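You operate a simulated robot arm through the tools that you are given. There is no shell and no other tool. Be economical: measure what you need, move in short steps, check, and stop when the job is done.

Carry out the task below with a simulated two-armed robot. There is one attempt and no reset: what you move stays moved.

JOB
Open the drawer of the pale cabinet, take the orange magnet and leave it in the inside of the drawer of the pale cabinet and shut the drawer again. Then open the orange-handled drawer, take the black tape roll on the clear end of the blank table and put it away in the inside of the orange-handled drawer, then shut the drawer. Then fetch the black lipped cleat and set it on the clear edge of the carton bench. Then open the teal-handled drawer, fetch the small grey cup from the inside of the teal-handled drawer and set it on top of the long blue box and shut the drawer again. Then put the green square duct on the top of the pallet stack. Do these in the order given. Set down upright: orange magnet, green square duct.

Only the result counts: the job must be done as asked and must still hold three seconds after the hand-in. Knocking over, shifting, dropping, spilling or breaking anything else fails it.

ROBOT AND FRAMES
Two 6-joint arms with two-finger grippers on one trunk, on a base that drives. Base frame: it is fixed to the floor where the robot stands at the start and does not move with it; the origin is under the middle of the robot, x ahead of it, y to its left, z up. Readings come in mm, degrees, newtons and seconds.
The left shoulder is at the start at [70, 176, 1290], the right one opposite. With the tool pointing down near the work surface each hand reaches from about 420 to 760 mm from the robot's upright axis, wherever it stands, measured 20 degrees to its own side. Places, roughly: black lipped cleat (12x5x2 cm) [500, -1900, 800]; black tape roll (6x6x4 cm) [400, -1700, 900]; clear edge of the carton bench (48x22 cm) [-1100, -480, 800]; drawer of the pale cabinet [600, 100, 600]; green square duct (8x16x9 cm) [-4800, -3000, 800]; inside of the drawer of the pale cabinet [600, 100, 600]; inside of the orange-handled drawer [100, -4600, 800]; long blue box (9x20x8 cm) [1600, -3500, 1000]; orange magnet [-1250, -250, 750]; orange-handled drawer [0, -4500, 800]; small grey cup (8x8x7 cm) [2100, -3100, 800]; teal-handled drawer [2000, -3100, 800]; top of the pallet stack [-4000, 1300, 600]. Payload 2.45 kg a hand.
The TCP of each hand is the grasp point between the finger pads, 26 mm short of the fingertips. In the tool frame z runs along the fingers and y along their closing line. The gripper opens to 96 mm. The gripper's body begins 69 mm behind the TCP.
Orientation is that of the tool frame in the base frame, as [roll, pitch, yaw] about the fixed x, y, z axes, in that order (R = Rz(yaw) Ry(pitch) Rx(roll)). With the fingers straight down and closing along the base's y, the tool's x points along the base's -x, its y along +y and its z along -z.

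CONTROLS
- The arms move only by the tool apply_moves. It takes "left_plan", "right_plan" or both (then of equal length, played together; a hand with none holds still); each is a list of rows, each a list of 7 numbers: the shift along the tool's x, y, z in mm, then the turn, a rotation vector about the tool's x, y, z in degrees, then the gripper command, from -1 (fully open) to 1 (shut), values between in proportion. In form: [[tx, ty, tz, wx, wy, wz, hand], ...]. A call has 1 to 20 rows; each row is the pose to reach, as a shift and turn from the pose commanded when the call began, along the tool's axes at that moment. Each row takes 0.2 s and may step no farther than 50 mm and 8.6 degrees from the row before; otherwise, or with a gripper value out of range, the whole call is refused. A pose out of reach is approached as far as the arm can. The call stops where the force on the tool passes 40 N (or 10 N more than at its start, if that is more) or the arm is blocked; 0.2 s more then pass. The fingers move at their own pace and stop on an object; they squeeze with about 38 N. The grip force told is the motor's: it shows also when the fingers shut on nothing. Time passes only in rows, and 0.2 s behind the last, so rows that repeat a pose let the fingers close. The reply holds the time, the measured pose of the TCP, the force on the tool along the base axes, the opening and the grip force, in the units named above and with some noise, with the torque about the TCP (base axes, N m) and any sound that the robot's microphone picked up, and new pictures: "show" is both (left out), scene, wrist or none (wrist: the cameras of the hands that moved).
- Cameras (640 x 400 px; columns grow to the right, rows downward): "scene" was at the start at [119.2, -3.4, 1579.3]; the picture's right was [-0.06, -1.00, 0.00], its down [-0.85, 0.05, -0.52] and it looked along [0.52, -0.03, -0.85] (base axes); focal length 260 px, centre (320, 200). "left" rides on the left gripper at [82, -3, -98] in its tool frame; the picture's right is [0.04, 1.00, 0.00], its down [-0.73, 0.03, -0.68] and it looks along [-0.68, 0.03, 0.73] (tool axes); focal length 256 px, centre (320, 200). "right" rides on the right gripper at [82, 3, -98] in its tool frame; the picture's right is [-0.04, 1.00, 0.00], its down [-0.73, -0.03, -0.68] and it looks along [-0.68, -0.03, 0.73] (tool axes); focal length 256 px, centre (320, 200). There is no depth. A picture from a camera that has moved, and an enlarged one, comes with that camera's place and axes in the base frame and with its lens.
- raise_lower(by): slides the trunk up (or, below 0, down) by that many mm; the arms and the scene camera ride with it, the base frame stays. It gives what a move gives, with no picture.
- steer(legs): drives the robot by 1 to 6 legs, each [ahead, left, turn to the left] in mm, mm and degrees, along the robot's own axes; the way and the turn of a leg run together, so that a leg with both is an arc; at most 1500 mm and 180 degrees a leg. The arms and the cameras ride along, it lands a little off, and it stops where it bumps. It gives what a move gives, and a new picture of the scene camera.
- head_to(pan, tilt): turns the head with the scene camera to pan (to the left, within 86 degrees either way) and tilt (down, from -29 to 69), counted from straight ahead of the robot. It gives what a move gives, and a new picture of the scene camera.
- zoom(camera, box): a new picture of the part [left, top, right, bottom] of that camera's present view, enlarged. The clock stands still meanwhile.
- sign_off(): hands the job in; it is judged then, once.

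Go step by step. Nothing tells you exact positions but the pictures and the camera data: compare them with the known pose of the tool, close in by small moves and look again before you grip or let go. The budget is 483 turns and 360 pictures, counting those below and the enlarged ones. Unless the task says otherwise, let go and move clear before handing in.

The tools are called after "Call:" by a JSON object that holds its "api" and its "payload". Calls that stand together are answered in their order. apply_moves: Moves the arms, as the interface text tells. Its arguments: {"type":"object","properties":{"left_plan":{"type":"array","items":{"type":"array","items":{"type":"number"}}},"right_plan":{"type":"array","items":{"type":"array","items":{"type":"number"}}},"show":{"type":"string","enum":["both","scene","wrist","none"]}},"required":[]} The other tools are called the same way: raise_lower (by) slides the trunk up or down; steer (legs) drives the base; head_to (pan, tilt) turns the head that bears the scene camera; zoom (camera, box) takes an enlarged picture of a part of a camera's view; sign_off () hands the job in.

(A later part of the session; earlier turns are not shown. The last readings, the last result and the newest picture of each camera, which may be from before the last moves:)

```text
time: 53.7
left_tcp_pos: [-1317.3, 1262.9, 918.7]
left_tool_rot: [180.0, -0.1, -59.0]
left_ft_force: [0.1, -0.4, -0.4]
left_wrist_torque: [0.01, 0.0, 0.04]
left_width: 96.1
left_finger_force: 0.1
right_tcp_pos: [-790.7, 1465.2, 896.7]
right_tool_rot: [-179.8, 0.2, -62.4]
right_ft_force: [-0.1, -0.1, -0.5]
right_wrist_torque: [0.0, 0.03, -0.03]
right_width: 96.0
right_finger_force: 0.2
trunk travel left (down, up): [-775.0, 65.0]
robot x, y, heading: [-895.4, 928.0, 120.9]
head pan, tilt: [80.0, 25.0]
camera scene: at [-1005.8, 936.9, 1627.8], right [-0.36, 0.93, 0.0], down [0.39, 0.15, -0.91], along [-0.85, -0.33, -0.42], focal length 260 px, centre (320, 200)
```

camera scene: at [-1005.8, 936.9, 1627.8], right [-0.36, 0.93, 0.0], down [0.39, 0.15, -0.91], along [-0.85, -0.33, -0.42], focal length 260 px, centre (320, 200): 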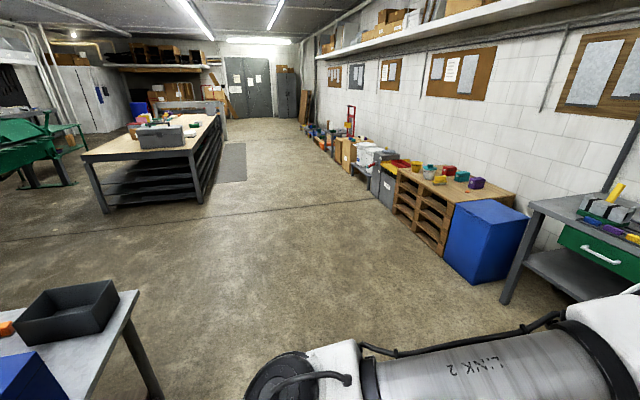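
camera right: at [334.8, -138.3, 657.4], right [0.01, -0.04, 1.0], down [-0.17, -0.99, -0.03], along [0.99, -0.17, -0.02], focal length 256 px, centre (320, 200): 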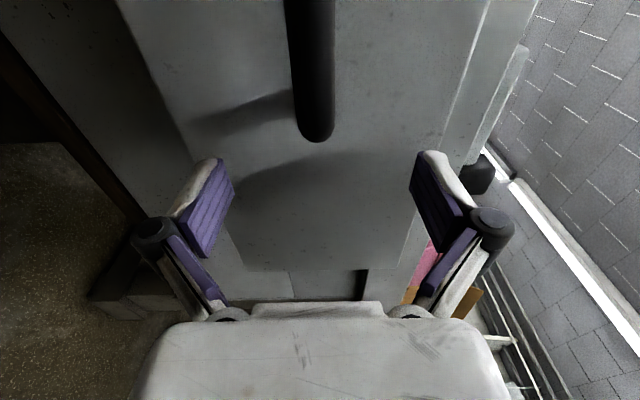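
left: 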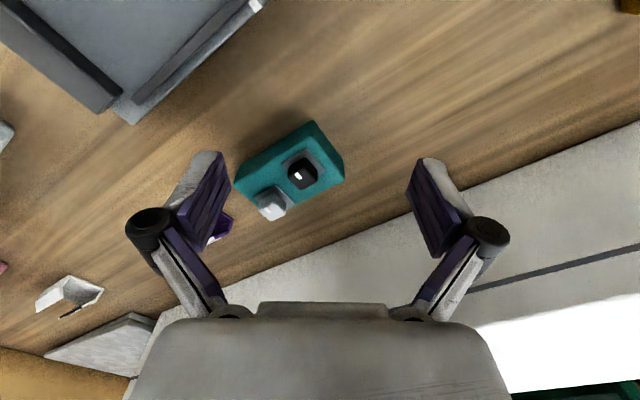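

The area behind the bench is open, and I see the orange magnet beside a black tray near the bench's far corner. I'll turn back to heading 34° and drive around, staying well clear.

Call:
{"api": "raise_lower", "payload": {"by": 60}}

Call:
{"api": "steer", "payload": {"legs": [[0, 0, -87], [-1400, 0, 0], [-290, 0, 0], [0, -740, 0]]}}

Call:
{"api": "head_to", "payload": {"pan": 0, "tilt": 35}}

```text
time: 54.7
left_tcp_pos: [-1316.0, 1263.7, 978.4]
left_tool_rot: [-180.0, 0.0, -59.1]
left_ft_force: [-0.1, -0.1, 0.8]
left_wrist_torque: [0.02, 0.0, 0.02]
left_width: 95.7
left_finger_force: 0.1
right_tcp_pos: [-790.4, 1465.5, 957.9]
right_tool_rot: [-180.0, 0.2, -62.5]
right_ft_force: [0.3, -0.4, -0.2]
right_wrist_torque: [-0.02, -0.01, 0.01]
right_width: 96.0
right_finger_force: 0.0
trunk travel left (down, up): [-835.0, 5.0]
robot x, y, heading: [-891.4, 926.6, 121.0]
head pan, tilt: [80.0, 25.0]
```

```text
time: 70.6
left_tcp_pos: [-1546.4, -199.3, 977.7]
left_tool_rot: [180.0, -0.1, -144.5]
left_ft_force: [-0.1, -0.1, 0.6]
left_wrist_torque: [0.01, 0.01, -0.03]
left_width: 96.2
left_finger_force: 0.2
right_tcp_pos: [-1304.7, -707.9, 959.3]
right_tool_rot: [-179.8, 0.2, -148.0]
right_ft_force: [0.5, -0.5, 0.6]
right_wrist_torque: [0.02, 0.02, -0.01]
right_width: 96.0
right_finger_force: 0.0
trunk travel left (down, up): [-835.0, 5.0]
robot x, y, heading: [-1851.0, -643.7, 35.2]
head pan, tilt: [80.0, 25.0]
camera scene: at [-1849.6, -532.0, 1687.8], right [0.9, 0.43, 0.0], down [0.18, -0.38, -0.91], along [-0.39, 0.82, -0.42], focal length 260 px, centre (320, 200)
```

scene: 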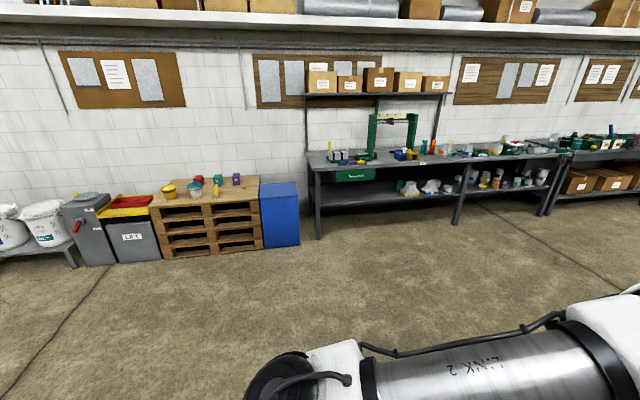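

```text
time: 72.1
left_tcp_pos: [-1547.3, -199.9, 979.3]
left_tool_rot: [-180.0, 0.1, -144.5]
left_ft_force: [-0.8, -1.2, 0.3]
left_wrist_torque: [0.03, 0.03, 0.0]
left_width: 95.8
left_finger_force: 0.0
right_tcp_pos: [-1305.3, -708.9, 958.5]
right_tool_rot: [-179.9, 0.2, -148.1]
right_ft_force: [-0.3, 0.1, -0.9]
right_wrist_torque: [0.02, 0.0, 0.02]
right_width: 96.0
right_finger_force: 0.1
trunk travel left (down, up): [-835.0, 5.0]
robot x, y, heading: [-1850.9, -645.4, 35.5]
head pan, tilt: [0.0, 35.0]
camera scene: at [-1737.7, -564.7, 1672.0], right [0.58, -0.81, 0.0], down [-0.47, -0.33, -0.82], along [0.67, 0.48, -0.57], focal length 260 px, centre (320, 200)
```

scene: 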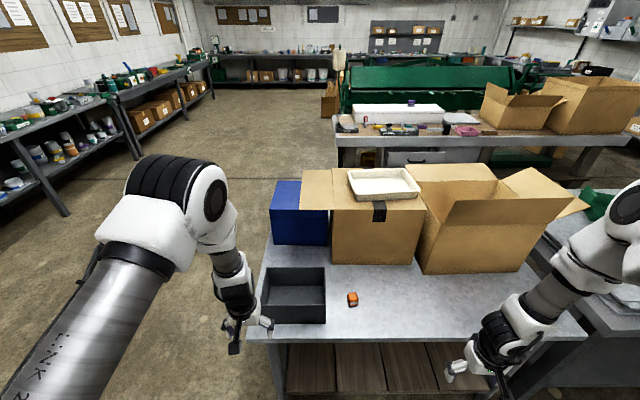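

The magnet sits at about [-1169, -308] on the bench. I'll move up so the right hand can reach it, and zoom in.

Call:
{"api": "zoom", "payload": {"camera": "scene", "box": [300, 260, 420, 335]}}

Call:
{"api": "steer", "payload": {"legs": [[150, 100, -1]]}}

Call:
{"api": "head_to", "payload": {"pan": -15, "tilt": 55}}

```text
5.33 times, centred on (360, 298) of scene
camera zoom: at [-1737.7, -564.7, 1672.0], right [0.58, -0.81, 0.0], down [-0.47, -0.33, -0.82], along [0.67, 0.48, -0.57], focal length 1385 px, centre (107, -320)
```

zoom: 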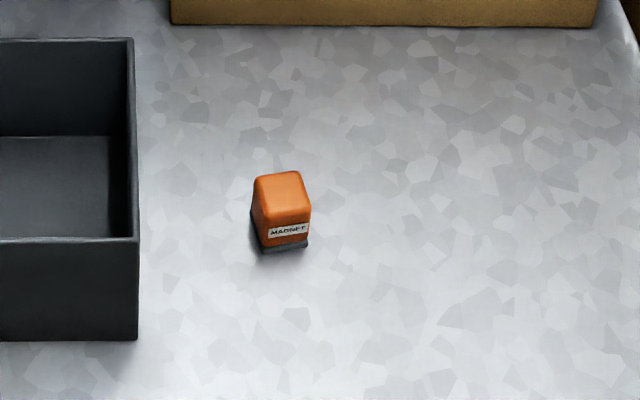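

```text
time: 73.6
left_tcp_pos: [-1474.1, -37.4, 979.3]
left_tool_rot: [179.8, 0.0, -145.5]
left_ft_force: [-0.3, -0.6, 0.6]
left_wrist_torque: [0.02, 0.0, 0.01]
left_width: 96.2
left_finger_force: 0.1
right_tcp_pos: [-1239.9, -551.0, 958.8]
right_tool_rot: [-179.9, 0.3, -149.0]
right_ft_force: [-0.8, 0.6, 0.3]
right_wrist_torque: [0.03, -0.01, -0.02]
right_width: 95.9
right_finger_force: 0.2
trunk travel left (down, up): [-835.0, 5.0]
robot x, y, heading: [-1786.8, -479.6, 34.5]
head pan, tilt: [0.0, 35.0]
camera scene: at [-1671.0, -402.4, 1672.4], right [0.57, -0.82, 0.0], down [-0.47, -0.32, -0.82], along [0.68, 0.47, -0.57], focal length 260 px, centre (320, 200)
```

scene: 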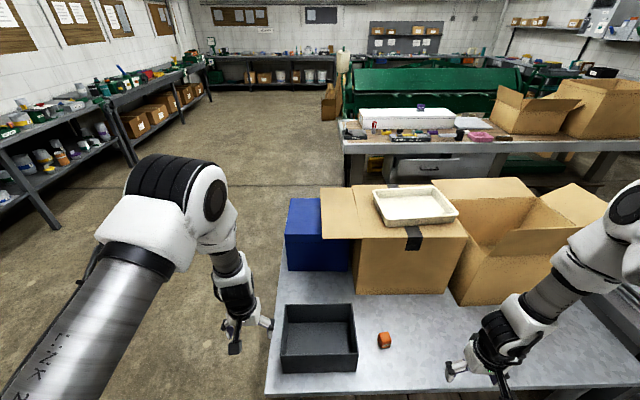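

```text
time: 74.4
left_tcp_pos: [-1474.3, -35.6, 977.9]
left_tool_rot: [180.0, -0.1, -145.5]
left_ft_force: [0.5, 0.8, -0.5]
left_wrist_torque: [-0.03, 0.01, -0.03]
left_width: 96.0
left_finger_force: 0.1
right_tcp_pos: [-1239.8, -549.5, 957.3]
right_tool_rot: [-179.9, 0.2, -149.0]
right_ft_force: [-0.2, 0.2, -0.1]
right_wrist_torque: [-0.01, -0.01, 0.02]
right_width: 96.1
right_finger_force: 0.2
trunk travel left (down, up): [-835.0, 5.0]
robot x, y, heading: [-1785.2, -477.1, 34.4]
head pan, tilt: [-15.0, 55.0]
camera scene: at [-1673.5, -423.5, 1643.7], right [0.34, -0.94, 0.0], down [-0.77, -0.28, -0.57], along [0.54, 0.19, -0.82], focal length 260 px, centre (320, 200)
```

scene: 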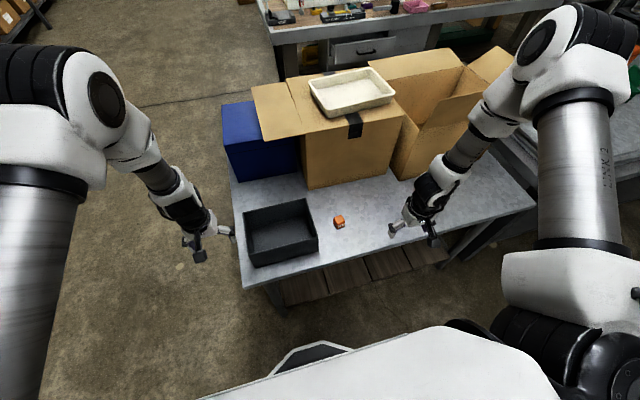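

Moving the right hand over the magnet at about [-1185, -325], stopping high to check.

Call:
{"api": "apply_moves", "payload": {"right_plan": [[-33, 33, 6, 0, 0, 0, -1], [-66, 66, 12, 0, 0, 0, -1], [-99, 99, 24, 0, 0, 0, -1], [-132, 132, 36, 0, 0, 0, -1], [-163, 165, 57, 0, 0, 0, -1]]}}

```text
time: 75.6
left_tcp_pos: [-1472.3, -37.3, 977.6]
left_tool_rot: [179.8, -0.1, -145.5]
left_ft_force: [1.3, 0.2, 0.0]
left_wrist_torque: [0.03, 0.05, 0.02]
left_width: 95.8
left_finger_force: 0.0
right_tcp_pos: [-1153.8, -437.8, 913.2]
right_tool_rot: [-178.8, 1.6, -148.0]
right_ft_force: [0.6, -0.1, -0.5]
right_wrist_torque: [0.05, 0.04, -0.03]
right_width: 95.8
right_finger_force: 0.1
right hand out of reach, approached as far as the arm can: row 3, 4, 5
trunk travel left (down, up): [-835.0, 5.0]
robot x, y, heading: [-1786.5, -476.8, 34.6]
head pan, tilt: [-15.0, 55.0]
camera scene: at [-1670.0, -426.9, 1643.6], right [0.33, -0.94, 0.0], down [-0.77, -0.27, -0.57], along [0.54, 0.19, -0.82], focal length 260 px, centre (320, 200)
camera right: at [-1228.4, -477.2, 1008.9], right [-0.49, 0.87, -0.02], down [0.61, 0.37, 0.7], along [0.61, 0.33, -0.72], focal length 256 px, centre (320, 200)
```

scene: 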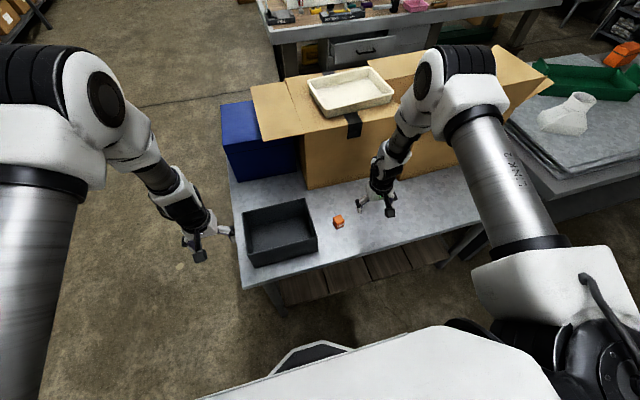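
right: 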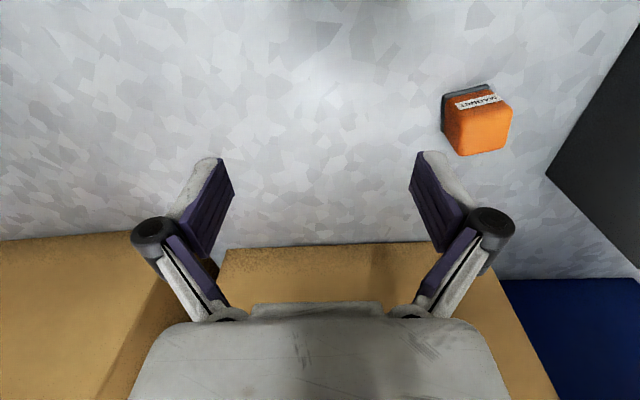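

The arm fell short of the commanded spot. I'll check whether it's still tracking that command by holding for a moment.

Call:
{"api": "apply_moves", "payload": {"right_plan": [[0, 0, 0, 0, 0, 0, -1], [-5, 20, 0, 0, 0, 0, -1]], "show": "none"}}

```text
time: 76.2
left_tcp_pos: [-1472.5, -36.2, 978.2]
left_tool_rot: [179.9, 0.0, -145.5]
left_ft_force: [0.2, 0.0, -1.2]
left_wrist_torque: [0.01, 0.04, 0.0]
left_width: 95.8
left_finger_force: 0.1
right_tcp_pos: [-1156.0, -449.2, 918.0]
right_tool_rot: [-179.7, 0.2, -148.8]
right_ft_force: [-0.4, 0.0, -0.2]
right_wrist_torque: [0.01, 0.03, -0.02]
right_width: 96.1
right_finger_force: 0.0
right hand out of reach, approached as far as the arm can: row 2
trunk travel left (down, up): [-835.0, 5.0]
robot x, y, heading: [-1783.7, -480.8, 34.6]
head pan, tilt: [-15.0, 55.0]
```

Something like a joint limit blocks leftward motion. I'll test by yawing the hand while moving left.

Call:
{"api": "apply_moves", "payload": {"right_plan": [[0, 0, 0, 0, 0, 8, -1], [0, 0, 0, 0, 0, 16, -1], [0, 0, 0, 0, 0, 24, -1], [-5, 20, 0, 0, 0, 30, -1], [-10, 40, 0, 0, 0, 30, -1]], "show": "none"}}

```text
time: 77.4
left_tcp_pos: [-1473.2, -36.7, 978.2]
left_tool_rot: [-180.0, 0.0, -145.6]
left_ft_force: [-0.5, -0.3, -1.2]
left_wrist_torque: [-0.01, 0.0, -0.01]
left_width: 96.0
left_finger_force: 0.1
right_tcp_pos: [-1177.7, -422.8, 920.7]
right_tool_rot: [-179.3, 1.2, -179.0]
right_ft_force: [0.0, -0.1, -0.8]
right_wrist_torque: [0.0, 0.02, -0.03]
right_width: 96.0
right_finger_force: 0.1
right hand out of reach, approached as far as the arm can: row 4, 5
trunk travel left (down, up): [-835.0, 5.0]
robot x, y, heading: [-1784.1, -478.6, 34.3]
head pan, tilt: [-15.0, 55.0]
```

Let me look closely at the arm configuration compared to the left one.

Call:
{"api": "zoom", "payload": {"camera": "scene", "box": [330, 30, 530, 260]}}

Call:
{"api": "zoom", "payload": {"camera": "scene", "box": [40, 60, 260, 290]}}

```text
1.74 times, centred on (430, 145) of scene
camera zoom: at [-1674.5, -424.3, 1643.8], right [0.33, -0.94, 0.0], down [-0.77, -0.27, -0.57], along [0.54, 0.19, -0.82], focal length 452 px, centre (129, 296)
```

zoom: 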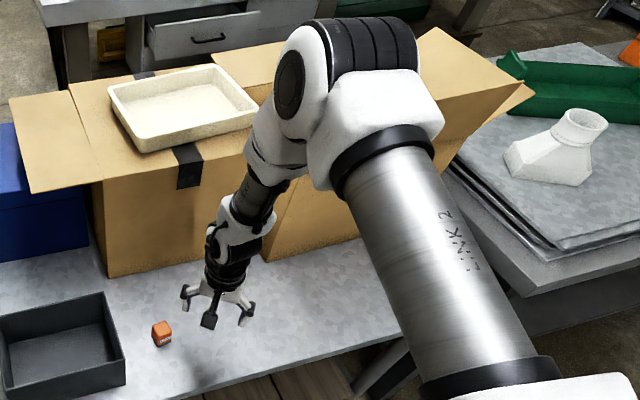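

```text
1.74 times, centred on (150, 175) of scene
camera zoom: at [-1674.5, -424.3, 1643.8], right [0.33, -0.94, 0.0], down [-0.77, -0.27, -0.57], along [0.54, 0.19, -0.82], focal length 452 px, centre (616, 244)
```

zoom: 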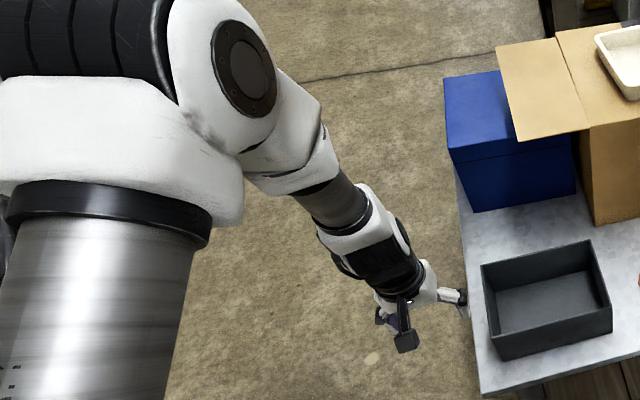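

I'll try higher: raise the hand relative to the shoulder and then move left, using the trunk to get down afterwards.

Call:
{"api": "apply_moves", "payload": {"right_plan": [[0, 0, -40, 0, 0, -8, -1], [0, 0, -60, 0, 0, -16, -1], [0, 0, -60, 0, 0, -24, -1], [0, 0, -60, 0, 0, -32, -1], [0, 30, -60, 0, 0, -34, -1], [0, 60, -60, 0, 0, -34, -1]], "show": "none"}}

```text
time: 78.8
left_tcp_pos: [-1473.2, -35.5, 977.6]
left_tool_rot: [180.0, 0.0, -145.5]
left_ft_force: [0.4, -0.8, 0.4]
left_wrist_torque: [0.0, -0.03, 0.0]
left_width: 96.3
left_finger_force: 0.1
right_tcp_pos: [-1173.1, -424.4, 980.4]
right_tool_rot: [-179.3, 0.4, -145.0]
right_ft_force: [-0.4, 0.5, 1.0]
right_wrist_torque: [-0.01, -0.01, -0.02]
right_width: 96.0
right_finger_force: 0.1
right hand out of reach, approached as far as the arm can: row 5, 6
trunk travel left (down, up): [-835.0, 5.0]
robot x, y, heading: [-1785.5, -479.4, 34.7]
head pan, tilt: [-15.0, 55.0]
```

Still limited. I'll test whether the starting-pose region (closer, more inboard) is reachable.

Call:
{"api": "apply_moves", "payload": {"right_plan": [[40, 0, 0, 0, 0, 0, -1], [80, 0, 0, 0, 0, 0, -1], [120, 0, 0, 0, 0, 0, -1], [120, 30, 0, 0, 0, 0, -1], [120, 60, 0, 0, 0, 0, -1]], "show": "none"}}

```text
time: 80.0
left_tcp_pos: [-1474.1, -34.2, 976.8]
left_tool_rot: [-179.9, 0.0, -145.5]
left_ft_force: [0.0, -0.6, 0.0]
left_wrist_torque: [0.01, -0.04, 0.02]
left_width: 96.0
left_finger_force: 0.0
right_tcp_pos: [-1306.0, -446.0, 983.2]
right_tool_rot: [-179.7, 0.1, -144.9]
right_ft_force: [-0.2, 1.0, 0.5]
right_wrist_torque: [-0.04, 0.0, 0.0]
right_width: 96.2
right_finger_force: 0.1
trunk travel left (down, up): [-835.0, 5.0]
robot x, y, heading: [-1785.1, -480.4, 34.4]
head pan, tilt: [-15.0, 55.0]
```

Call:
{"api": "apply_moves", "payload": {"right_plan": [[0, 30, 0, 0, 0, 0, -1], [0, 60, 0, 0, 0, 0, -1], [0, 90, 0, 0, 0, 0, -1], [-40, 90, 0, 0, 0, 0, -1], [-80, 90, 0, 0, 0, 0, -1], [-120, 90, 0, 0, 0, 0, -1], [-150, 90, 0, 0, 0, 0, -1]]}}

```text
time: 81.6
left_tcp_pos: [-1472.5, -36.8, 978.1]
left_tool_rot: [180.0, 0.0, -145.5]
left_ft_force: [-0.3, -0.1, 0.1]
left_wrist_torque: [-0.03, -0.04, -0.01]
left_width: 96.1
left_finger_force: 0.1
right_tcp_pos: [-1249.8, -299.2, 983.2]
right_tool_rot: [179.6, 0.5, -144.9]
right_ft_force: [-0.5, 0.7, 0.7]
right_wrist_torque: [-0.01, 0.01, 0.0]
right_width: 96.1
right_finger_force: 0.0
right hand out of reach, approached as far as the arm can: row 7
trunk travel left (down, up): [-835.0, 5.0]
robot x, y, heading: [-1781.9, -478.2, 34.7]
head pan, tilt: [-15.0, 55.0]
camera scene: at [-1673.7, -424.8, 1643.7], right [0.33, -0.94, 0.0], down [-0.77, -0.27, -0.57], along [0.54, 0.19, -0.82], focal length 260 px, centre (320, 200)
camera right: at [-1318.0, -344.6, 1081.1], right [-0.54, 0.84, 0.01], down [0.61, 0.39, 0.68], along [0.57, 0.38, -0.73], focal length 256 px, centre (320, 200)
```

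scene: 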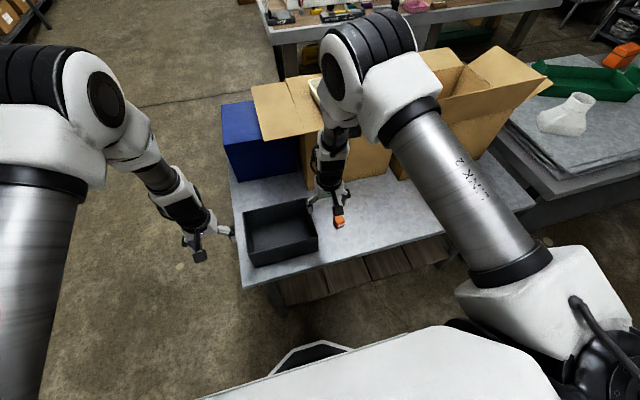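
right: 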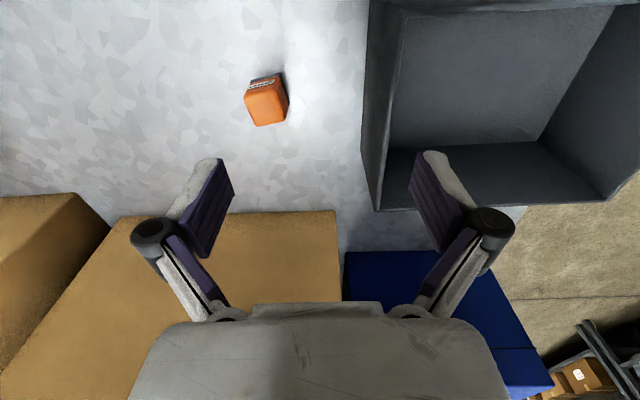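

The reach limit here is about 540 mm ahead. I'll pull the hand in a bit and drive 100 mm closer to the bench.

Call:
{"api": "apply_moves", "payload": {"right_plan": [[30, -30, 0, 0, 0, 0, -1], [60, -57, 0, 0, 0, 0, -1]], "show": "none"}}

Call:
{"api": "steer", "payload": {"legs": [[100, 0, 0]]}}

Call:
{"api": "apply_moves", "payload": {"right_plan": [[0, 0, 30, 0, 0, 0, -1], [0, 0, 60, 0, 0, 0, -1], [0, 0, 90, 0, 0, 0, -1]]}}

```text
time: 82.2
left_tcp_pos: [-1473.2, -38.4, 977.8]
left_tool_rot: [179.8, 0.1, -145.4]
left_ft_force: [-0.2, -0.7, 0.0]
left_wrist_torque: [-0.01, -0.04, 0.02]
left_width: 95.9
left_finger_force: 0.1
right_tcp_pos: [-1268.6, -378.8, 983.8]
right_tool_rot: [-179.9, 0.4, -144.9]
right_ft_force: [0.3, 0.2, 0.0]
right_wrist_torque: [-0.01, 0.03, -0.02]
right_width: 95.9
right_finger_force: 0.2
trunk travel left (down, up): [-835.0, 5.0]
robot x, y, heading: [-1781.1, -475.4, 34.7]
head pan, tilt: [-15.0, 55.0]
```

```text
time: 83.4
left_tcp_pos: [-1392.1, 16.9, 978.8]
left_tool_rot: [180.0, 0.1, -145.4]
left_ft_force: [0.1, -0.5, 0.4]
left_wrist_torque: [0.02, -0.01, -0.01]
left_width: 96.1
left_finger_force: 0.0
right_tcp_pos: [-1187.7, -321.0, 985.1]
right_tool_rot: [-179.9, 0.3, -145.0]
right_ft_force: [0.5, 0.2, 0.1]
right_wrist_torque: [0.01, -0.05, 0.0]
right_width: 96.1
right_finger_force: 0.1
trunk travel left (down, up): [-835.0, 5.0]
robot x, y, heading: [-1701.2, -417.8, 34.4]
head pan, tilt: [-15.0, 55.0]
camera scene: at [-1593.6, -370.0, 1644.1], right [0.33, -0.94, 0.0], down [-0.77, -0.27, -0.57], along [0.54, 0.19, -0.82], focal length 260 px, centre (320, 200)
```

scene: 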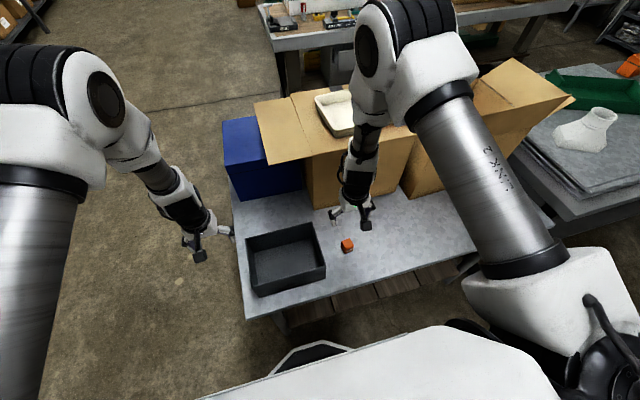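

```text
time: 84.2
left_tcp_pos: [-1387.4, 21.7, 977.2]
left_tool_rot: [180.0, 0.0, -145.5]
left_ft_force: [0.2, -0.1, -0.4]
left_wrist_torque: [-0.02, 0.0, -0.03]
left_width: 96.2
left_finger_force: 0.0
right_tcp_pos: [-1181.8, -318.7, 892.5]
right_tool_rot: [-180.0, 0.0, -145.0]
right_ft_force: [-0.1, -0.5, 0.2]
right_wrist_torque: [-0.03, -0.01, -0.02]
right_width: 96.1
right_finger_force: 0.0
trunk travel left (down, up): [-835.0, 5.0]
robot x, y, heading: [-1703.0, -420.3, 34.3]
head pan, tilt: [-15.0, 55.0]
camera scene: at [-1589.2, -366.7, 1643.6], right [0.33, -0.94, 0.0], down [-0.77, -0.27, -0.57], along [0.54, 0.19, -0.82], focal length 260 px, centre (320, 200)
camera right: at [-1252.1, -361.8, 990.4], right [-0.54, 0.84, 0.0], down [0.62, 0.4, 0.68], along [0.57, 0.37, -0.73], focal length 256 px, centre (320, 200)
```

scene: 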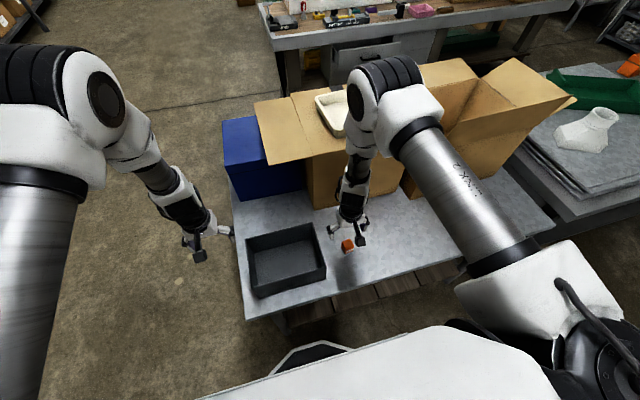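
right: 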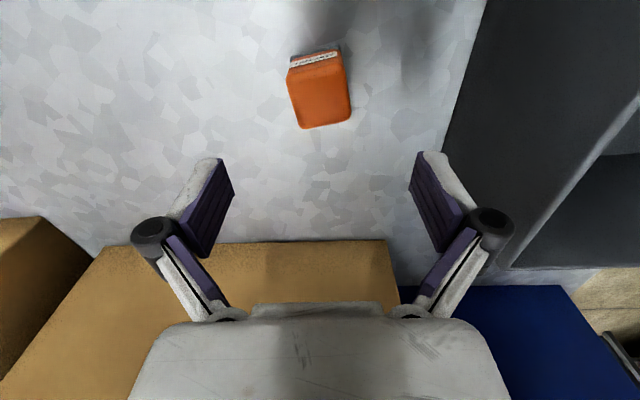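

The magnet is nearly under the hand, turned ~12°. I'll align the yaw, shift ~15 mm and lower 40 mm, then look again.

Call:
{"api": "apply_moves", "payload": {"right_plan": [[8, 0, 10, 0, 0, -6, -1], [15, 0, 25, 0, 0, -12, -1], [15, 0, 40, 0, 0, -12, -1]], "show": "wrist"}}

```text
time: 85.0
left_tcp_pos: [-1389.4, 21.0, 978.3]
left_tool_rot: [-180.0, 0.1, -145.6]
left_ft_force: [0.3, 0.0, -0.1]
left_wrist_torque: [-0.01, 0.02, -0.01]
left_width: 96.0
left_finger_force: 0.0
right_tcp_pos: [-1196.6, -327.6, 861.5]
right_tool_rot: [-180.0, 0.1, -134.1]
right_ft_force: [-0.2, 0.0, 0.4]
right_wrist_torque: [-0.01, 0.02, 0.03]
right_width: 95.9
right_finger_force: 0.1
right hand out of reach, approached as far as the arm can: row 2, 3
trunk travel left (down, up): [-835.0, 5.0]
robot x, y, heading: [-1704.8, -418.8, 34.1]
head pan, tilt: [-15.0, 55.0]
camera right: at [-1255.2, -383.5, 959.1], right [-0.69, 0.72, 0.0], down [0.53, 0.51, 0.68], along [0.49, 0.47, -0.73], focal length 256 px, centre (320, 200)
```

right: 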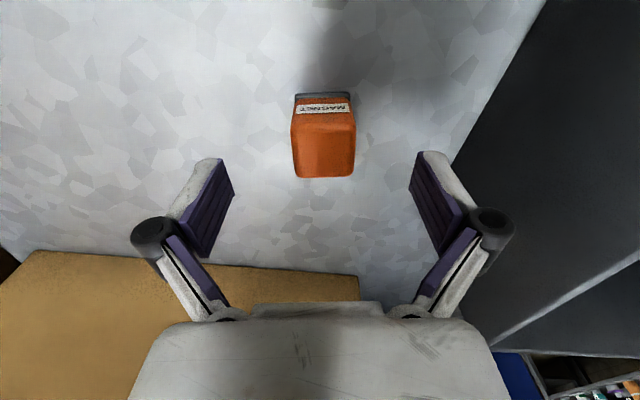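

Aligned. Table is at z≈789, so I'll lower the trunk 40 mm to put TCP at ~820 and recheck.

Call:
{"api": "raise_lower", "payload": {"by": -38}}

Call:
{"api": "zoom", "payload": {"camera": "right", "box": [120, 60, 520, 310]}}

```text
time: 85.8
left_tcp_pos: [-1390.2, 20.6, 939.9]
left_tool_rot: [180.0, 0.0, -145.5]
left_ft_force: [0.1, -1.1, -0.2]
left_wrist_torque: [0.0, 0.0, 0.0]
left_width: 95.9
left_finger_force: 0.1
right_tcp_pos: [-1196.1, -326.5, 824.5]
right_tool_rot: [179.9, 0.2, -134.3]
right_ft_force: [-0.9, 0.8, -0.5]
right_wrist_torque: [0.03, 0.03, 0.01]
right_width: 95.8
right_finger_force: 0.0
trunk travel left (down, up): [-797.0, 43.0]
robot x, y, heading: [-1700.9, -418.8, 34.6]
head pan, tilt: [-15.0, 55.0]
```

```text
1.60 times, centred on (320, 185) of right
camera zoom: at [-1255.6, -383.4, 921.2], right [-0.69, 0.72, 0.0], down [0.53, 0.5, 0.68], along [0.49, 0.47, -0.73], focal length 410 px, centre (320, 224)
```

zoom: 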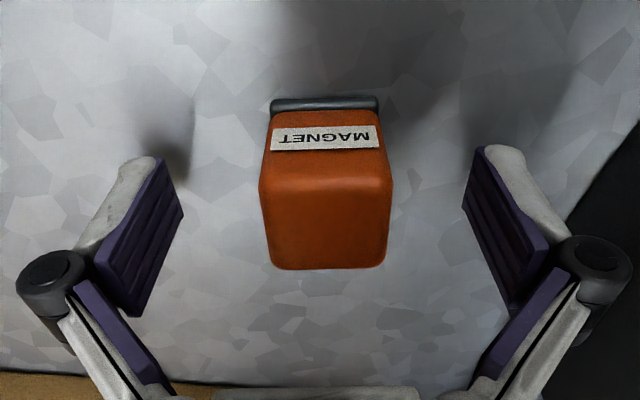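

Centred within a few mm. Closing on the magnet.

Call:
{"api": "apply_moves", "payload": {"right_plan": [[-5, 0, 0, 0, 0, 0, -0.3], [-5, 0, 0, 0, 0, 0, 0.3], [-5, 0, 0, 0, 0, 0, 1], [-5, 0, 0, 0, 0, 0, 1], [-5, 0, 0, 0, 0, 0, 1]], "show": "wrist"}}

```text
time: 87.0
left_tcp_pos: [-1392.6, 19.3, 942.2]
left_tool_rot: [180.0, 0.2, -145.5]
left_ft_force: [0.1, 0.6, 0.1]
left_wrist_torque: [0.01, -0.01, 0.0]
left_width: 96.1
left_finger_force: 0.0
right_tcp_pos: [-1194.2, -322.5, 824.9]
right_tool_rot: [-179.8, 0.4, -134.2]
right_ft_force: [2.8, 7.5, 39.2]
right_wrist_torque: [0.17, 0.49, -0.07]
right_width: 33.2
right_finger_force: 38.4
trunk travel left (down, up): [-797.0, 43.0]
robot x, y, heading: [-1698.9, -421.5, 34.4]
head pan, tilt: [-15.0, 55.0]
camera right: at [-1254.0, -379.3, 923.3], right [-0.69, 0.72, 0.0], down [0.53, 0.5, 0.69], along [0.5, 0.47, -0.73], focal length 256 px, centre (320, 200)
```

right: 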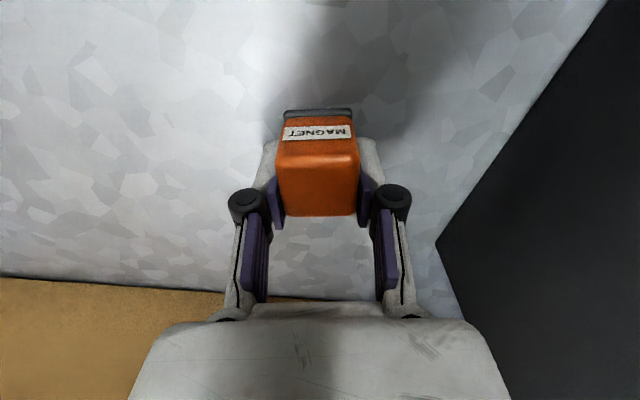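

Gripped (33 mm). Lifting with the trunk.

Call:
{"api": "raise_lower", "payload": {"by": 40}}

Call:
{"api": "apply_moves", "payload": {"right_plan": [[0, 0, -30, 0, 0, 0, 1], [0, 0, -60, 0, 0, 0, 1], [30, 0, -90, 0, 0, 0, 1], [60, 0, -100, 0, 0, 0, 1]], "show": "both"}}

```text
time: 87.8
left_tcp_pos: [-1389.6, 19.7, 979.4]
left_tool_rot: [180.0, 0.0, -145.6]
left_ft_force: [0.4, 1.1, 0.9]
left_wrist_torque: [-0.05, 0.01, -0.01]
left_width: 96.2
left_finger_force: 0.1
right_tcp_pos: [-1194.5, -323.6, 862.2]
right_tool_rot: [180.0, 0.1, -134.2]
right_ft_force: [0.1, 1.1, -0.7]
right_wrist_torque: [-0.01, 0.01, -0.01]
right_width: 32.9
right_finger_force: 37.2
trunk travel left (down, up): [-837.0, 3.0]
robot x, y, heading: [-1700.1, -422.4, 34.6]
head pan, tilt: [-15.0, 55.0]
```

```text
time: 88.8
left_tcp_pos: [-1391.3, 19.7, 981.2]
left_tool_rot: [179.9, 0.0, -145.5]
left_ft_force: [0.3, -0.3, 0.0]
left_wrist_torque: [0.03, -0.07, 0.0]
left_width: 96.0
left_finger_force: 0.1
right_tcp_pos: [-1236.6, -368.4, 965.2]
right_tool_rot: [-180.0, 0.3, -134.0]
right_ft_force: [0.0, 0.1, -0.3]
right_wrist_torque: [-0.01, -0.03, -0.02]
right_width: 33.5
right_finger_force: 38.0
trunk travel left (down, up): [-837.0, 3.0]
robot x, y, heading: [-1702.7, -419.3, 34.3]
head pan, tilt: [-15.0, 55.0]
camera scene: at [-1592.9, -369.3, 1645.9], right [0.33, -0.94, 0.0], down [-0.77, -0.27, -0.57], along [0.54, 0.19, -0.82], focal length 260 px, centre (320, 200)
camera right: at [-1296.0, -424.6, 1062.9], right [-0.69, 0.72, 0.0], down [0.53, 0.51, 0.68], along [0.49, 0.47, -0.73], focal length 256 px, centre (320, 200)
```

scene: 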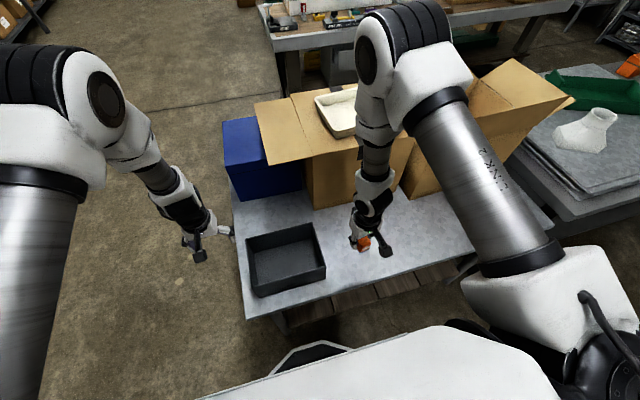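
right: 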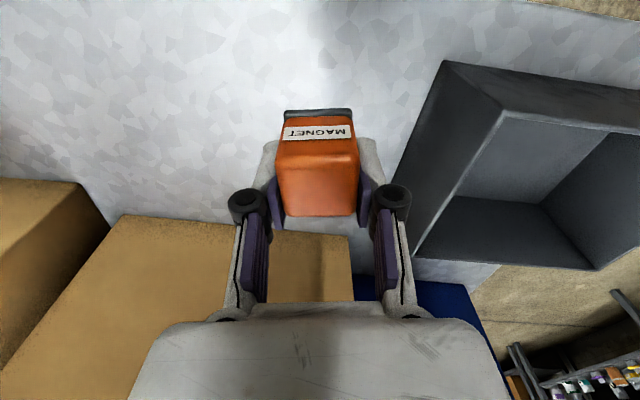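

Magnet held. Driving back around the bench to the cabinet.

Call:
{"api": "steer", "payload": {"legs": [[-260, 0, 0], [0, 660, 0], [1400, 0, 0]]}}

```text
time: 100.2
left_tcp_pos: [-864.2, 1188.2, 980.7]
left_tool_rot: [-180.0, 0.0, -144.4]
left_ft_force: [0.7, -0.6, -0.1]
left_wrist_torque: [-0.03, -0.03, 0.02]
left_width: 96.0
left_finger_force: 0.1
right_tcp_pos: [-704.7, 803.2, 964.9]
right_tool_rot: [-179.9, 0.3, -133.1]
right_ft_force: [-0.1, -0.2, -0.4]
right_wrist_torque: [-0.01, -0.01, 0.02]
right_width: 33.2
right_finger_force: 37.5
trunk travel left (down, up): [-837.0, 3.0]
robot x, y, heading: [-1172.2, 740.3, 35.8]
head pan, tilt: [-15.0, 55.0]
camera scene: at [-1059.0, 796.4, 1645.8], right [0.35, -0.94, 0.0], down [-0.77, -0.29, -0.57], along [0.54, 0.2, -0.82], focal length 260 px, centre (320, 200)
```

scene: 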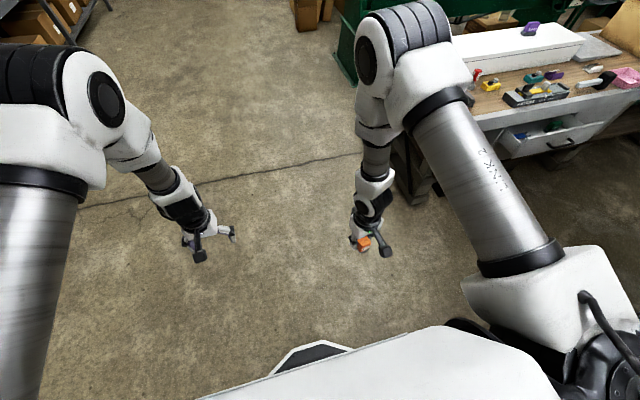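

The open drawer is visible. Continuing forward, then right along the aisle.

Call:
{"api": "steer", "payload": {"legs": [[370, 0, -2], [0, -1300, 0]]}}

Call:
{"api": "head_to", "payload": {"pan": -20, "tilt": 58}}

```text
time: 108.8
left_tcp_pos: [183.7, 298.4, 979.6]
left_tool_rot: [179.9, -0.1, -147.2]
left_ft_force: [-0.8, 0.3, 0.6]
left_wrist_torque: [-0.02, 0.0, 0.03]
left_width: 96.0
left_finger_force: 0.1
right_tcp_pos: [325.9, -93.1, 965.4]
right_tool_rot: [-179.9, 0.2, -135.9]
right_ft_force: [-0.3, -0.2, -1.8]
right_wrist_torque: [0.01, -0.04, -0.01]
right_width: 33.0
right_finger_force: 38.0
trunk travel left (down, up): [-837.0, 3.0]
robot x, y, heading: [-140.6, -130.2, 32.8]
head pan, tilt: [-15.0, 55.0]
camera scene: at [-29.5, -83.2, 1645.8], right [0.31, -0.95, 0.0], down [-0.78, -0.25, -0.57], along [0.55, 0.17, -0.82], focal length 260 px, centre (320, 200)
```

scene: 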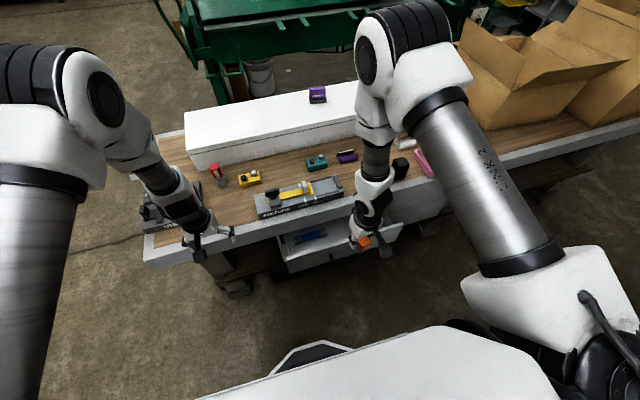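

```text
time: 109.5
left_tcp_pos: [184.3, 298.2, 979.7]
left_tool_rot: [180.0, -0.1, -147.3]
left_ft_force: [-0.3, 0.3, -0.8]
left_wrist_torque: [-0.05, 0.01, -0.01]
left_width: 95.9
left_finger_force: 0.1
right_tcp_pos: [327.7, -93.0, 964.7]
right_tool_rot: [180.0, 0.2, -135.9]
right_ft_force: [0.6, 0.2, -0.9]
right_wrist_torque: [0.0, 0.02, 0.02]
right_width: 33.3
right_finger_force: 37.9
trunk travel left (down, up): [-837.0, 3.0]
robot x, y, heading: [-142.0, -133.3, 32.8]
head pan, tilt: [-20.0, 58.0]
camera scene: at [-30.7, -90.5, 1642.1], right [0.22, -0.98, 0.0], down [-0.83, -0.19, -0.53], along [0.52, 0.12, -0.85], focal length 260 px, centre (320, 200)
```

scene: 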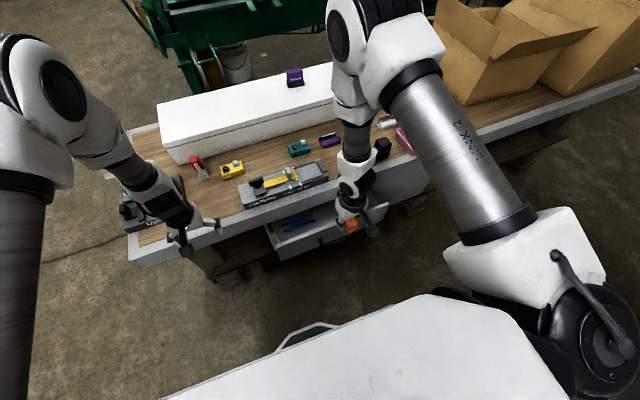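

Call:
{"api": "zoom", "payload": {"camera": "scene", "box": [240, 180, 420, 290]}}

Call:
{"api": "zoom", "payload": {"camera": "right", "box": [0, 0, 640, 400]}}

```text
3.56 times, centred on (330, 235) of scene
camera zoom: at [-30.7, -90.5, 1642.1], right [0.22, -0.98, 0.0], down [-0.83, -0.19, -0.53], along [0.52, 0.12, -0.85], focal length 924 px, centre (284, 76)
```

zoom: 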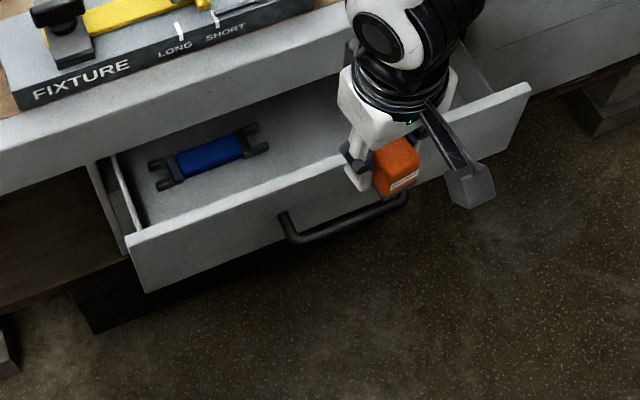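

```text
1.00 times, centred on (320, 200) of right (not enlarged: the box is as wide or as high as the picture)
camera zoom: at [265.4, -148.1, 1062.1], right [-0.67, 0.75, 0.0], down [0.54, 0.49, 0.68], along [0.51, 0.45, -0.73], focal length 256 px, centre (320, 200)
```

zoom: 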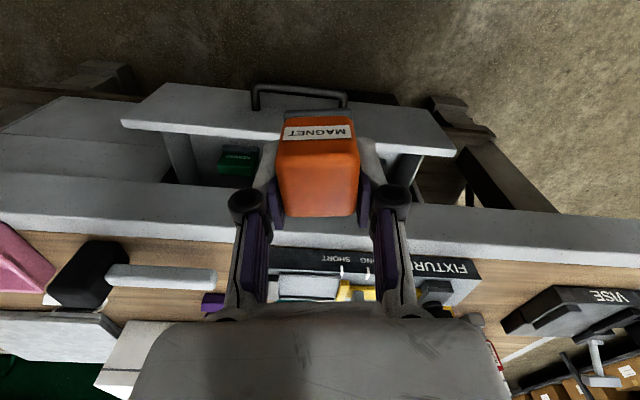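

The drawer interior is free between the blue item (l≈-170) and the green one (l≈-410); I'll drop around [505, -25]. First nudge the base closer.

Call:
{"api": "steer", "payload": {"legs": [[70, -60, 2.2]]}}

```text
time: 110.6
left_tcp_pos: [255.8, 300.5, 980.5]
left_tool_rot: [-179.9, 0.1, -145.1]
left_ft_force: [-0.3, 0.1, 0.3]
left_wrist_torque: [0.0, -0.01, 0.02]
left_width: 96.2
left_finger_force: 0.1
right_tcp_pos: [413.6, -85.5, 966.2]
right_tool_rot: [-179.8, 0.3, -133.7]
right_ft_force: [-0.1, 0.5, -0.4]
right_wrist_torque: [0.03, -0.02, -0.02]
right_width: 32.9
right_finger_force: 37.4
trunk travel left (down, up): [-837.0, 3.0]
robot x, y, heading: [-48.5, -141.6, 35.0]
head pan, tilt: [-20.0, 58.0]
camera scene: at [54.8, -96.2, 1642.4], right [0.26, -0.97, 0.0], down [-0.82, -0.22, -0.53], along [0.51, 0.14, -0.85], focal length 260 px, centre (320, 200)
```

scene: 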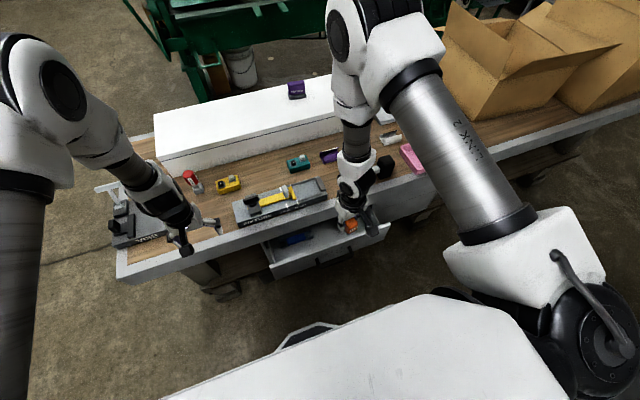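

Call:
{"api": "apply_moves", "payload": {"right_plan": [[-27, -6, 0, 0, 0, 3, 1], [-54, -12, 0, 0, 0, 6, 1], [-81, -18, 0, 0, 0, 9, 1], [-107, -23, 0, 0, 0, 11.3, 1]], "left_plan": [[20, 0, 0, 0, 0, 0, -1], [40, 0, 0, 0, 0, 0, -1], [60, 0, 0, 0, 0, 0, -1], [80, 0, 0, 0, 0, 0, -1]], "show": "none"}}

Call:
{"api": "raise_lower", "payload": {"by": -150}}

Call:
{"api": "zoom", "payload": {"camera": "right", "box": [0, 0, 640, 400]}}

Call:
{"api": "zoom", "payload": {"camera": "scene", "box": [230, 150, 450, 300]}}

```text
time: 111.6
left_tcp_pos: [192.2, 255.8, 980.6]
left_tool_rot: [-180.0, -0.1, -145.1]
left_ft_force: [-0.7, -0.8, -0.2]
left_wrist_torque: [-0.02, -0.01, 0.01]
left_width: 95.9
left_finger_force: 0.0
right_tcp_pos: [488.6, -12.3, 966.9]
right_tool_rot: [-180.0, 0.3, -145.2]
right_ft_force: [0.1, 0.4, 0.1]
right_wrist_torque: [0.02, -0.01, -0.04]
right_width: 33.3
right_finger_force: 37.9
right hand out of reach, approached as far as the arm can: row 2, 3, 4
trunk travel left (down, up): [-837.0, 3.0]
robot x, y, heading: [-49.8, -139.8, 34.8]
head pan, tilt: [-20.0, 58.0]
```

```text
time: 113.3
left_tcp_pos: [191.1, 256.8, 831.3]
left_tool_rot: [-180.0, 0.0, -145.1]
left_ft_force: [0.9, 0.2, 0.0]
left_wrist_torque: [-0.01, -0.01, -0.01]
left_width: 96.0
left_finger_force: 0.0
right_tcp_pos: [488.4, -13.2, 818.2]
right_tool_rot: [179.9, 0.4, -145.0]
right_ft_force: [-0.2, 0.6, -0.5]
right_wrist_torque: [0.01, -0.02, 0.0]
right_width: 33.0
right_finger_force: 38.1
trunk travel left (down, up): [-687.0, 153.0]
robot x, y, heading: [-51.0, -146.6, 34.7]
head pan, tilt: [-20.0, 58.0]
```

```text
1.00 times, centred on (320, 200) of right (not enlarged: the box is as wide or as high as the picture)
camera zoom: at [420.3, -57.0, 915.0], right [-0.54, 0.84, 0.0], down [0.62, 0.39, 0.68], along [0.57, 0.37, -0.73], focal length 256 px, centre (320, 200)
```

zoom: 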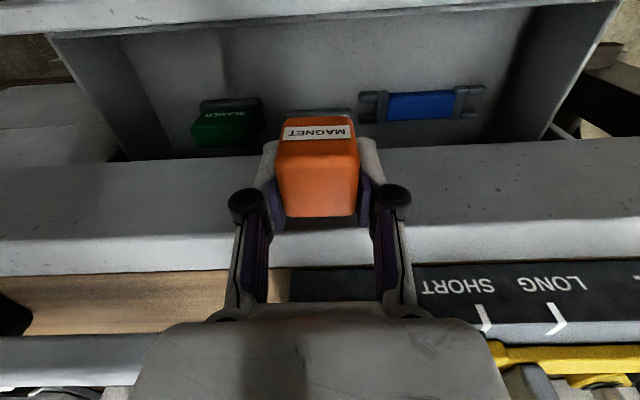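

```text
2.67 times, centred on (340, 225) of scene
camera zoom: at [57.8, -96.1, 1492.2], right [0.26, -0.97, 0.0], down [-0.82, -0.22, -0.53], along [0.51, 0.14, -0.85], focal length 693 px, centre (267, 133)
```

zoom: 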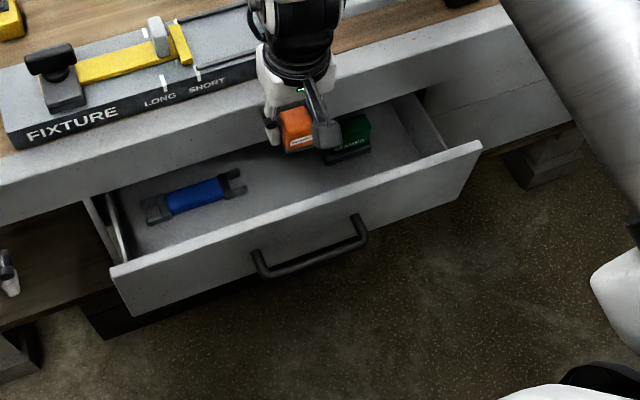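

TCP is over the clear gap (n≈392, l≈-291); floor ≈590. Lowering by the trunk in two stages.

Call:
{"api": "raise_lower", "payload": {"by": -100}}

Call:
{"api": "zoom", "payload": {"camera": "right", "box": [0, 0, 640, 400]}}

Call:
{"api": "zoom", "payload": {"camera": "scene", "box": [230, 150, 450, 300]}}

```text
time: 114.3
left_tcp_pos: [191.4, 254.9, 748.9]
left_tool_rot: [-179.9, -0.1, -144.9]
left_ft_force: [0.0, 0.4, -0.3]
left_wrist_torque: [-0.02, -0.01, 0.01]
left_width: 96.2
left_finger_force: 0.0
right_tcp_pos: [488.7, -12.5, 738.8]
right_tool_rot: [180.0, 0.6, -145.0]
right_ft_force: [-0.6, -0.1, 1.8]
right_wrist_torque: [0.06, -0.09, -0.01]
right_width: 33.2
right_finger_force: 38.2
trunk travel left (down, up): [-606.0, 234.0]
robot x, y, heading: [-54.5, -145.4, 34.9]
head pan, tilt: [-20.0, 58.0]
stopped: the force on the tool passed its limit at 91 N (the readings are from after the stop); the commanded pose is now the measured one
```

```text
1.00 times, centred on (320, 200) of right (not enlarged: the box is as wide or as high as the picture)
camera zoom: at [419.6, -57.1, 836.6], right [-0.54, 0.84, 0.0], down [0.61, 0.39, 0.69], along [0.58, 0.37, -0.73], focal length 256 px, centre (320, 200)
```

zoom: 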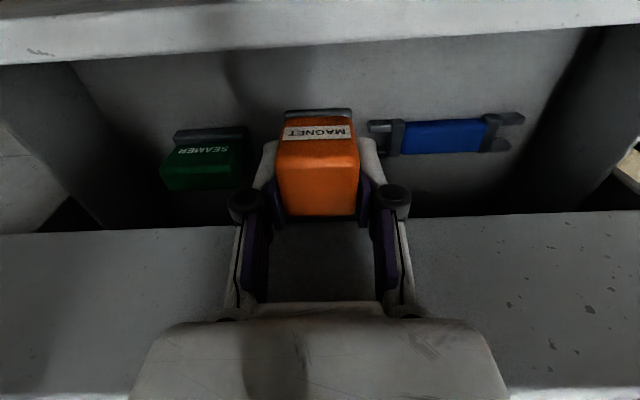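

```text
2.67 times, centred on (340, 225) of scene
camera zoom: at [55.7, -96.8, 1410.4], right [0.26, -0.97, 0.0], down [-0.82, -0.22, -0.53], along [0.51, 0.14, -0.85], focal length 693 px, centre (267, 133)
```

zoom: 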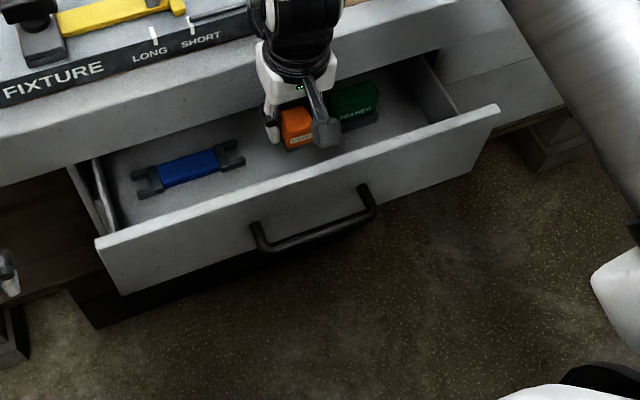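

The wrist touched the tabletop edge, so I need the drawer further open. I'll raise, shift the base right, and hook the drawer front from inside with the left hand.

Call:
{"api": "raise_lower", "payload": {"by": 80}}

Call:
{"api": "apply_moves", "payload": {"right_plan": [[20, 0, -30, 0, 0, 0, 1], [40, 0, -60, 0, 0, 0, 1], [60, 0, -90, 0, 0, 0, 1]], "left_plan": [[0, 0, 0, 0, 0, 0, 0], [0, 0, 0, 0, 0, 0, 1], [0, 0, 0, 0, 0, 0, 1]], "show": "none"}}

Call:
{"api": "steer", "payload": {"legs": [[-25, -130, 0]]}}

```text
time: 115.5
left_tcp_pos: [192.5, 255.0, 828.7]
left_tool_rot: [180.0, -0.1, -145.1]
left_ft_force: [0.3, 0.1, -0.4]
left_wrist_torque: [-0.01, 0.01, 0.01]
left_width: 95.8
left_finger_force: 0.1
right_tcp_pos: [488.6, -12.3, 817.8]
right_tool_rot: [179.8, 0.4, -145.1]
right_ft_force: [0.0, 0.2, 0.3]
right_wrist_torque: [0.01, 0.01, 0.0]
right_width: 33.1
right_finger_force: 38.0
trunk travel left (down, up): [-686.0, 154.0]
robot x, y, heading: [-52.0, -143.6, 34.7]
head pan, tilt: [-20.0, 58.0]
```

```text
time: 116.3
left_tcp_pos: [190.4, 254.9, 828.9]
left_tool_rot: [180.0, 0.0, -145.1]
left_ft_force: [-0.4, 0.2, 0.8]
left_wrist_torque: [0.0, -0.02, 0.01]
left_width: 0.0
left_finger_force: 27.9
right_tcp_pos: [437.2, -49.0, 908.1]
right_tool_rot: [-179.9, 0.5, -145.1]
right_ft_force: [-0.9, 0.0, -0.2]
right_wrist_torque: [0.03, -0.04, 0.01]
right_width: 33.0
right_finger_force: 37.7
trunk travel left (down, up): [-686.0, 154.0]
robot x, y, heading: [-50.5, -141.9, 34.8]
head pan, tilt: [-20.0, 58.0]
```

```text
time: 117.6
left_tcp_pos: [247.1, 134.0, 828.6]
left_tool_rot: [180.0, -0.1, -145.1]
left_ft_force: [0.6, 0.0, -0.5]
left_wrist_torque: [0.01, -0.02, -0.03]
left_width: 0.3
left_finger_force: 27.9
right_tcp_pos: [493.1, -169.4, 906.1]
right_tool_rot: [-180.0, 0.4, -145.1]
right_ft_force: [-0.4, -0.3, -0.9]
right_wrist_torque: [-0.01, -0.06, -0.02]
right_width: 33.2
right_finger_force: 38.6
trunk travel left (down, up): [-686.0, 154.0]
robot x, y, heading: [7.1, -267.2, 34.8]
head pan, tilt: [-20.0, 58.0]
camera scene: at [112.4, -217.4, 1490.6], right [0.26, -0.97, 0.0], down [-0.82, -0.22, -0.53], along [0.51, 0.14, -0.85], focal length 260 px, centre (320, 200)
```

scene: 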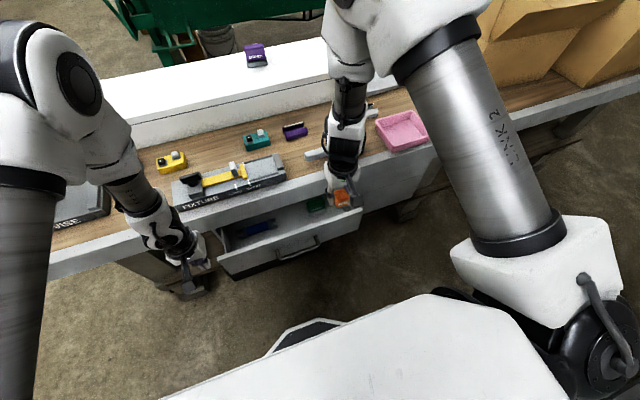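

Call:
{"api": "apply_moves", "payload": {"left_plan": [[-36, -39, 0, 0, 0, 0, 1], [-74, -78, 0, 0, 0, 0, 1], [-74, -78, 30, 0, 0, 0, 1]]}}

```text
refused: row 1 steps farther than a row can; nothing moved
```

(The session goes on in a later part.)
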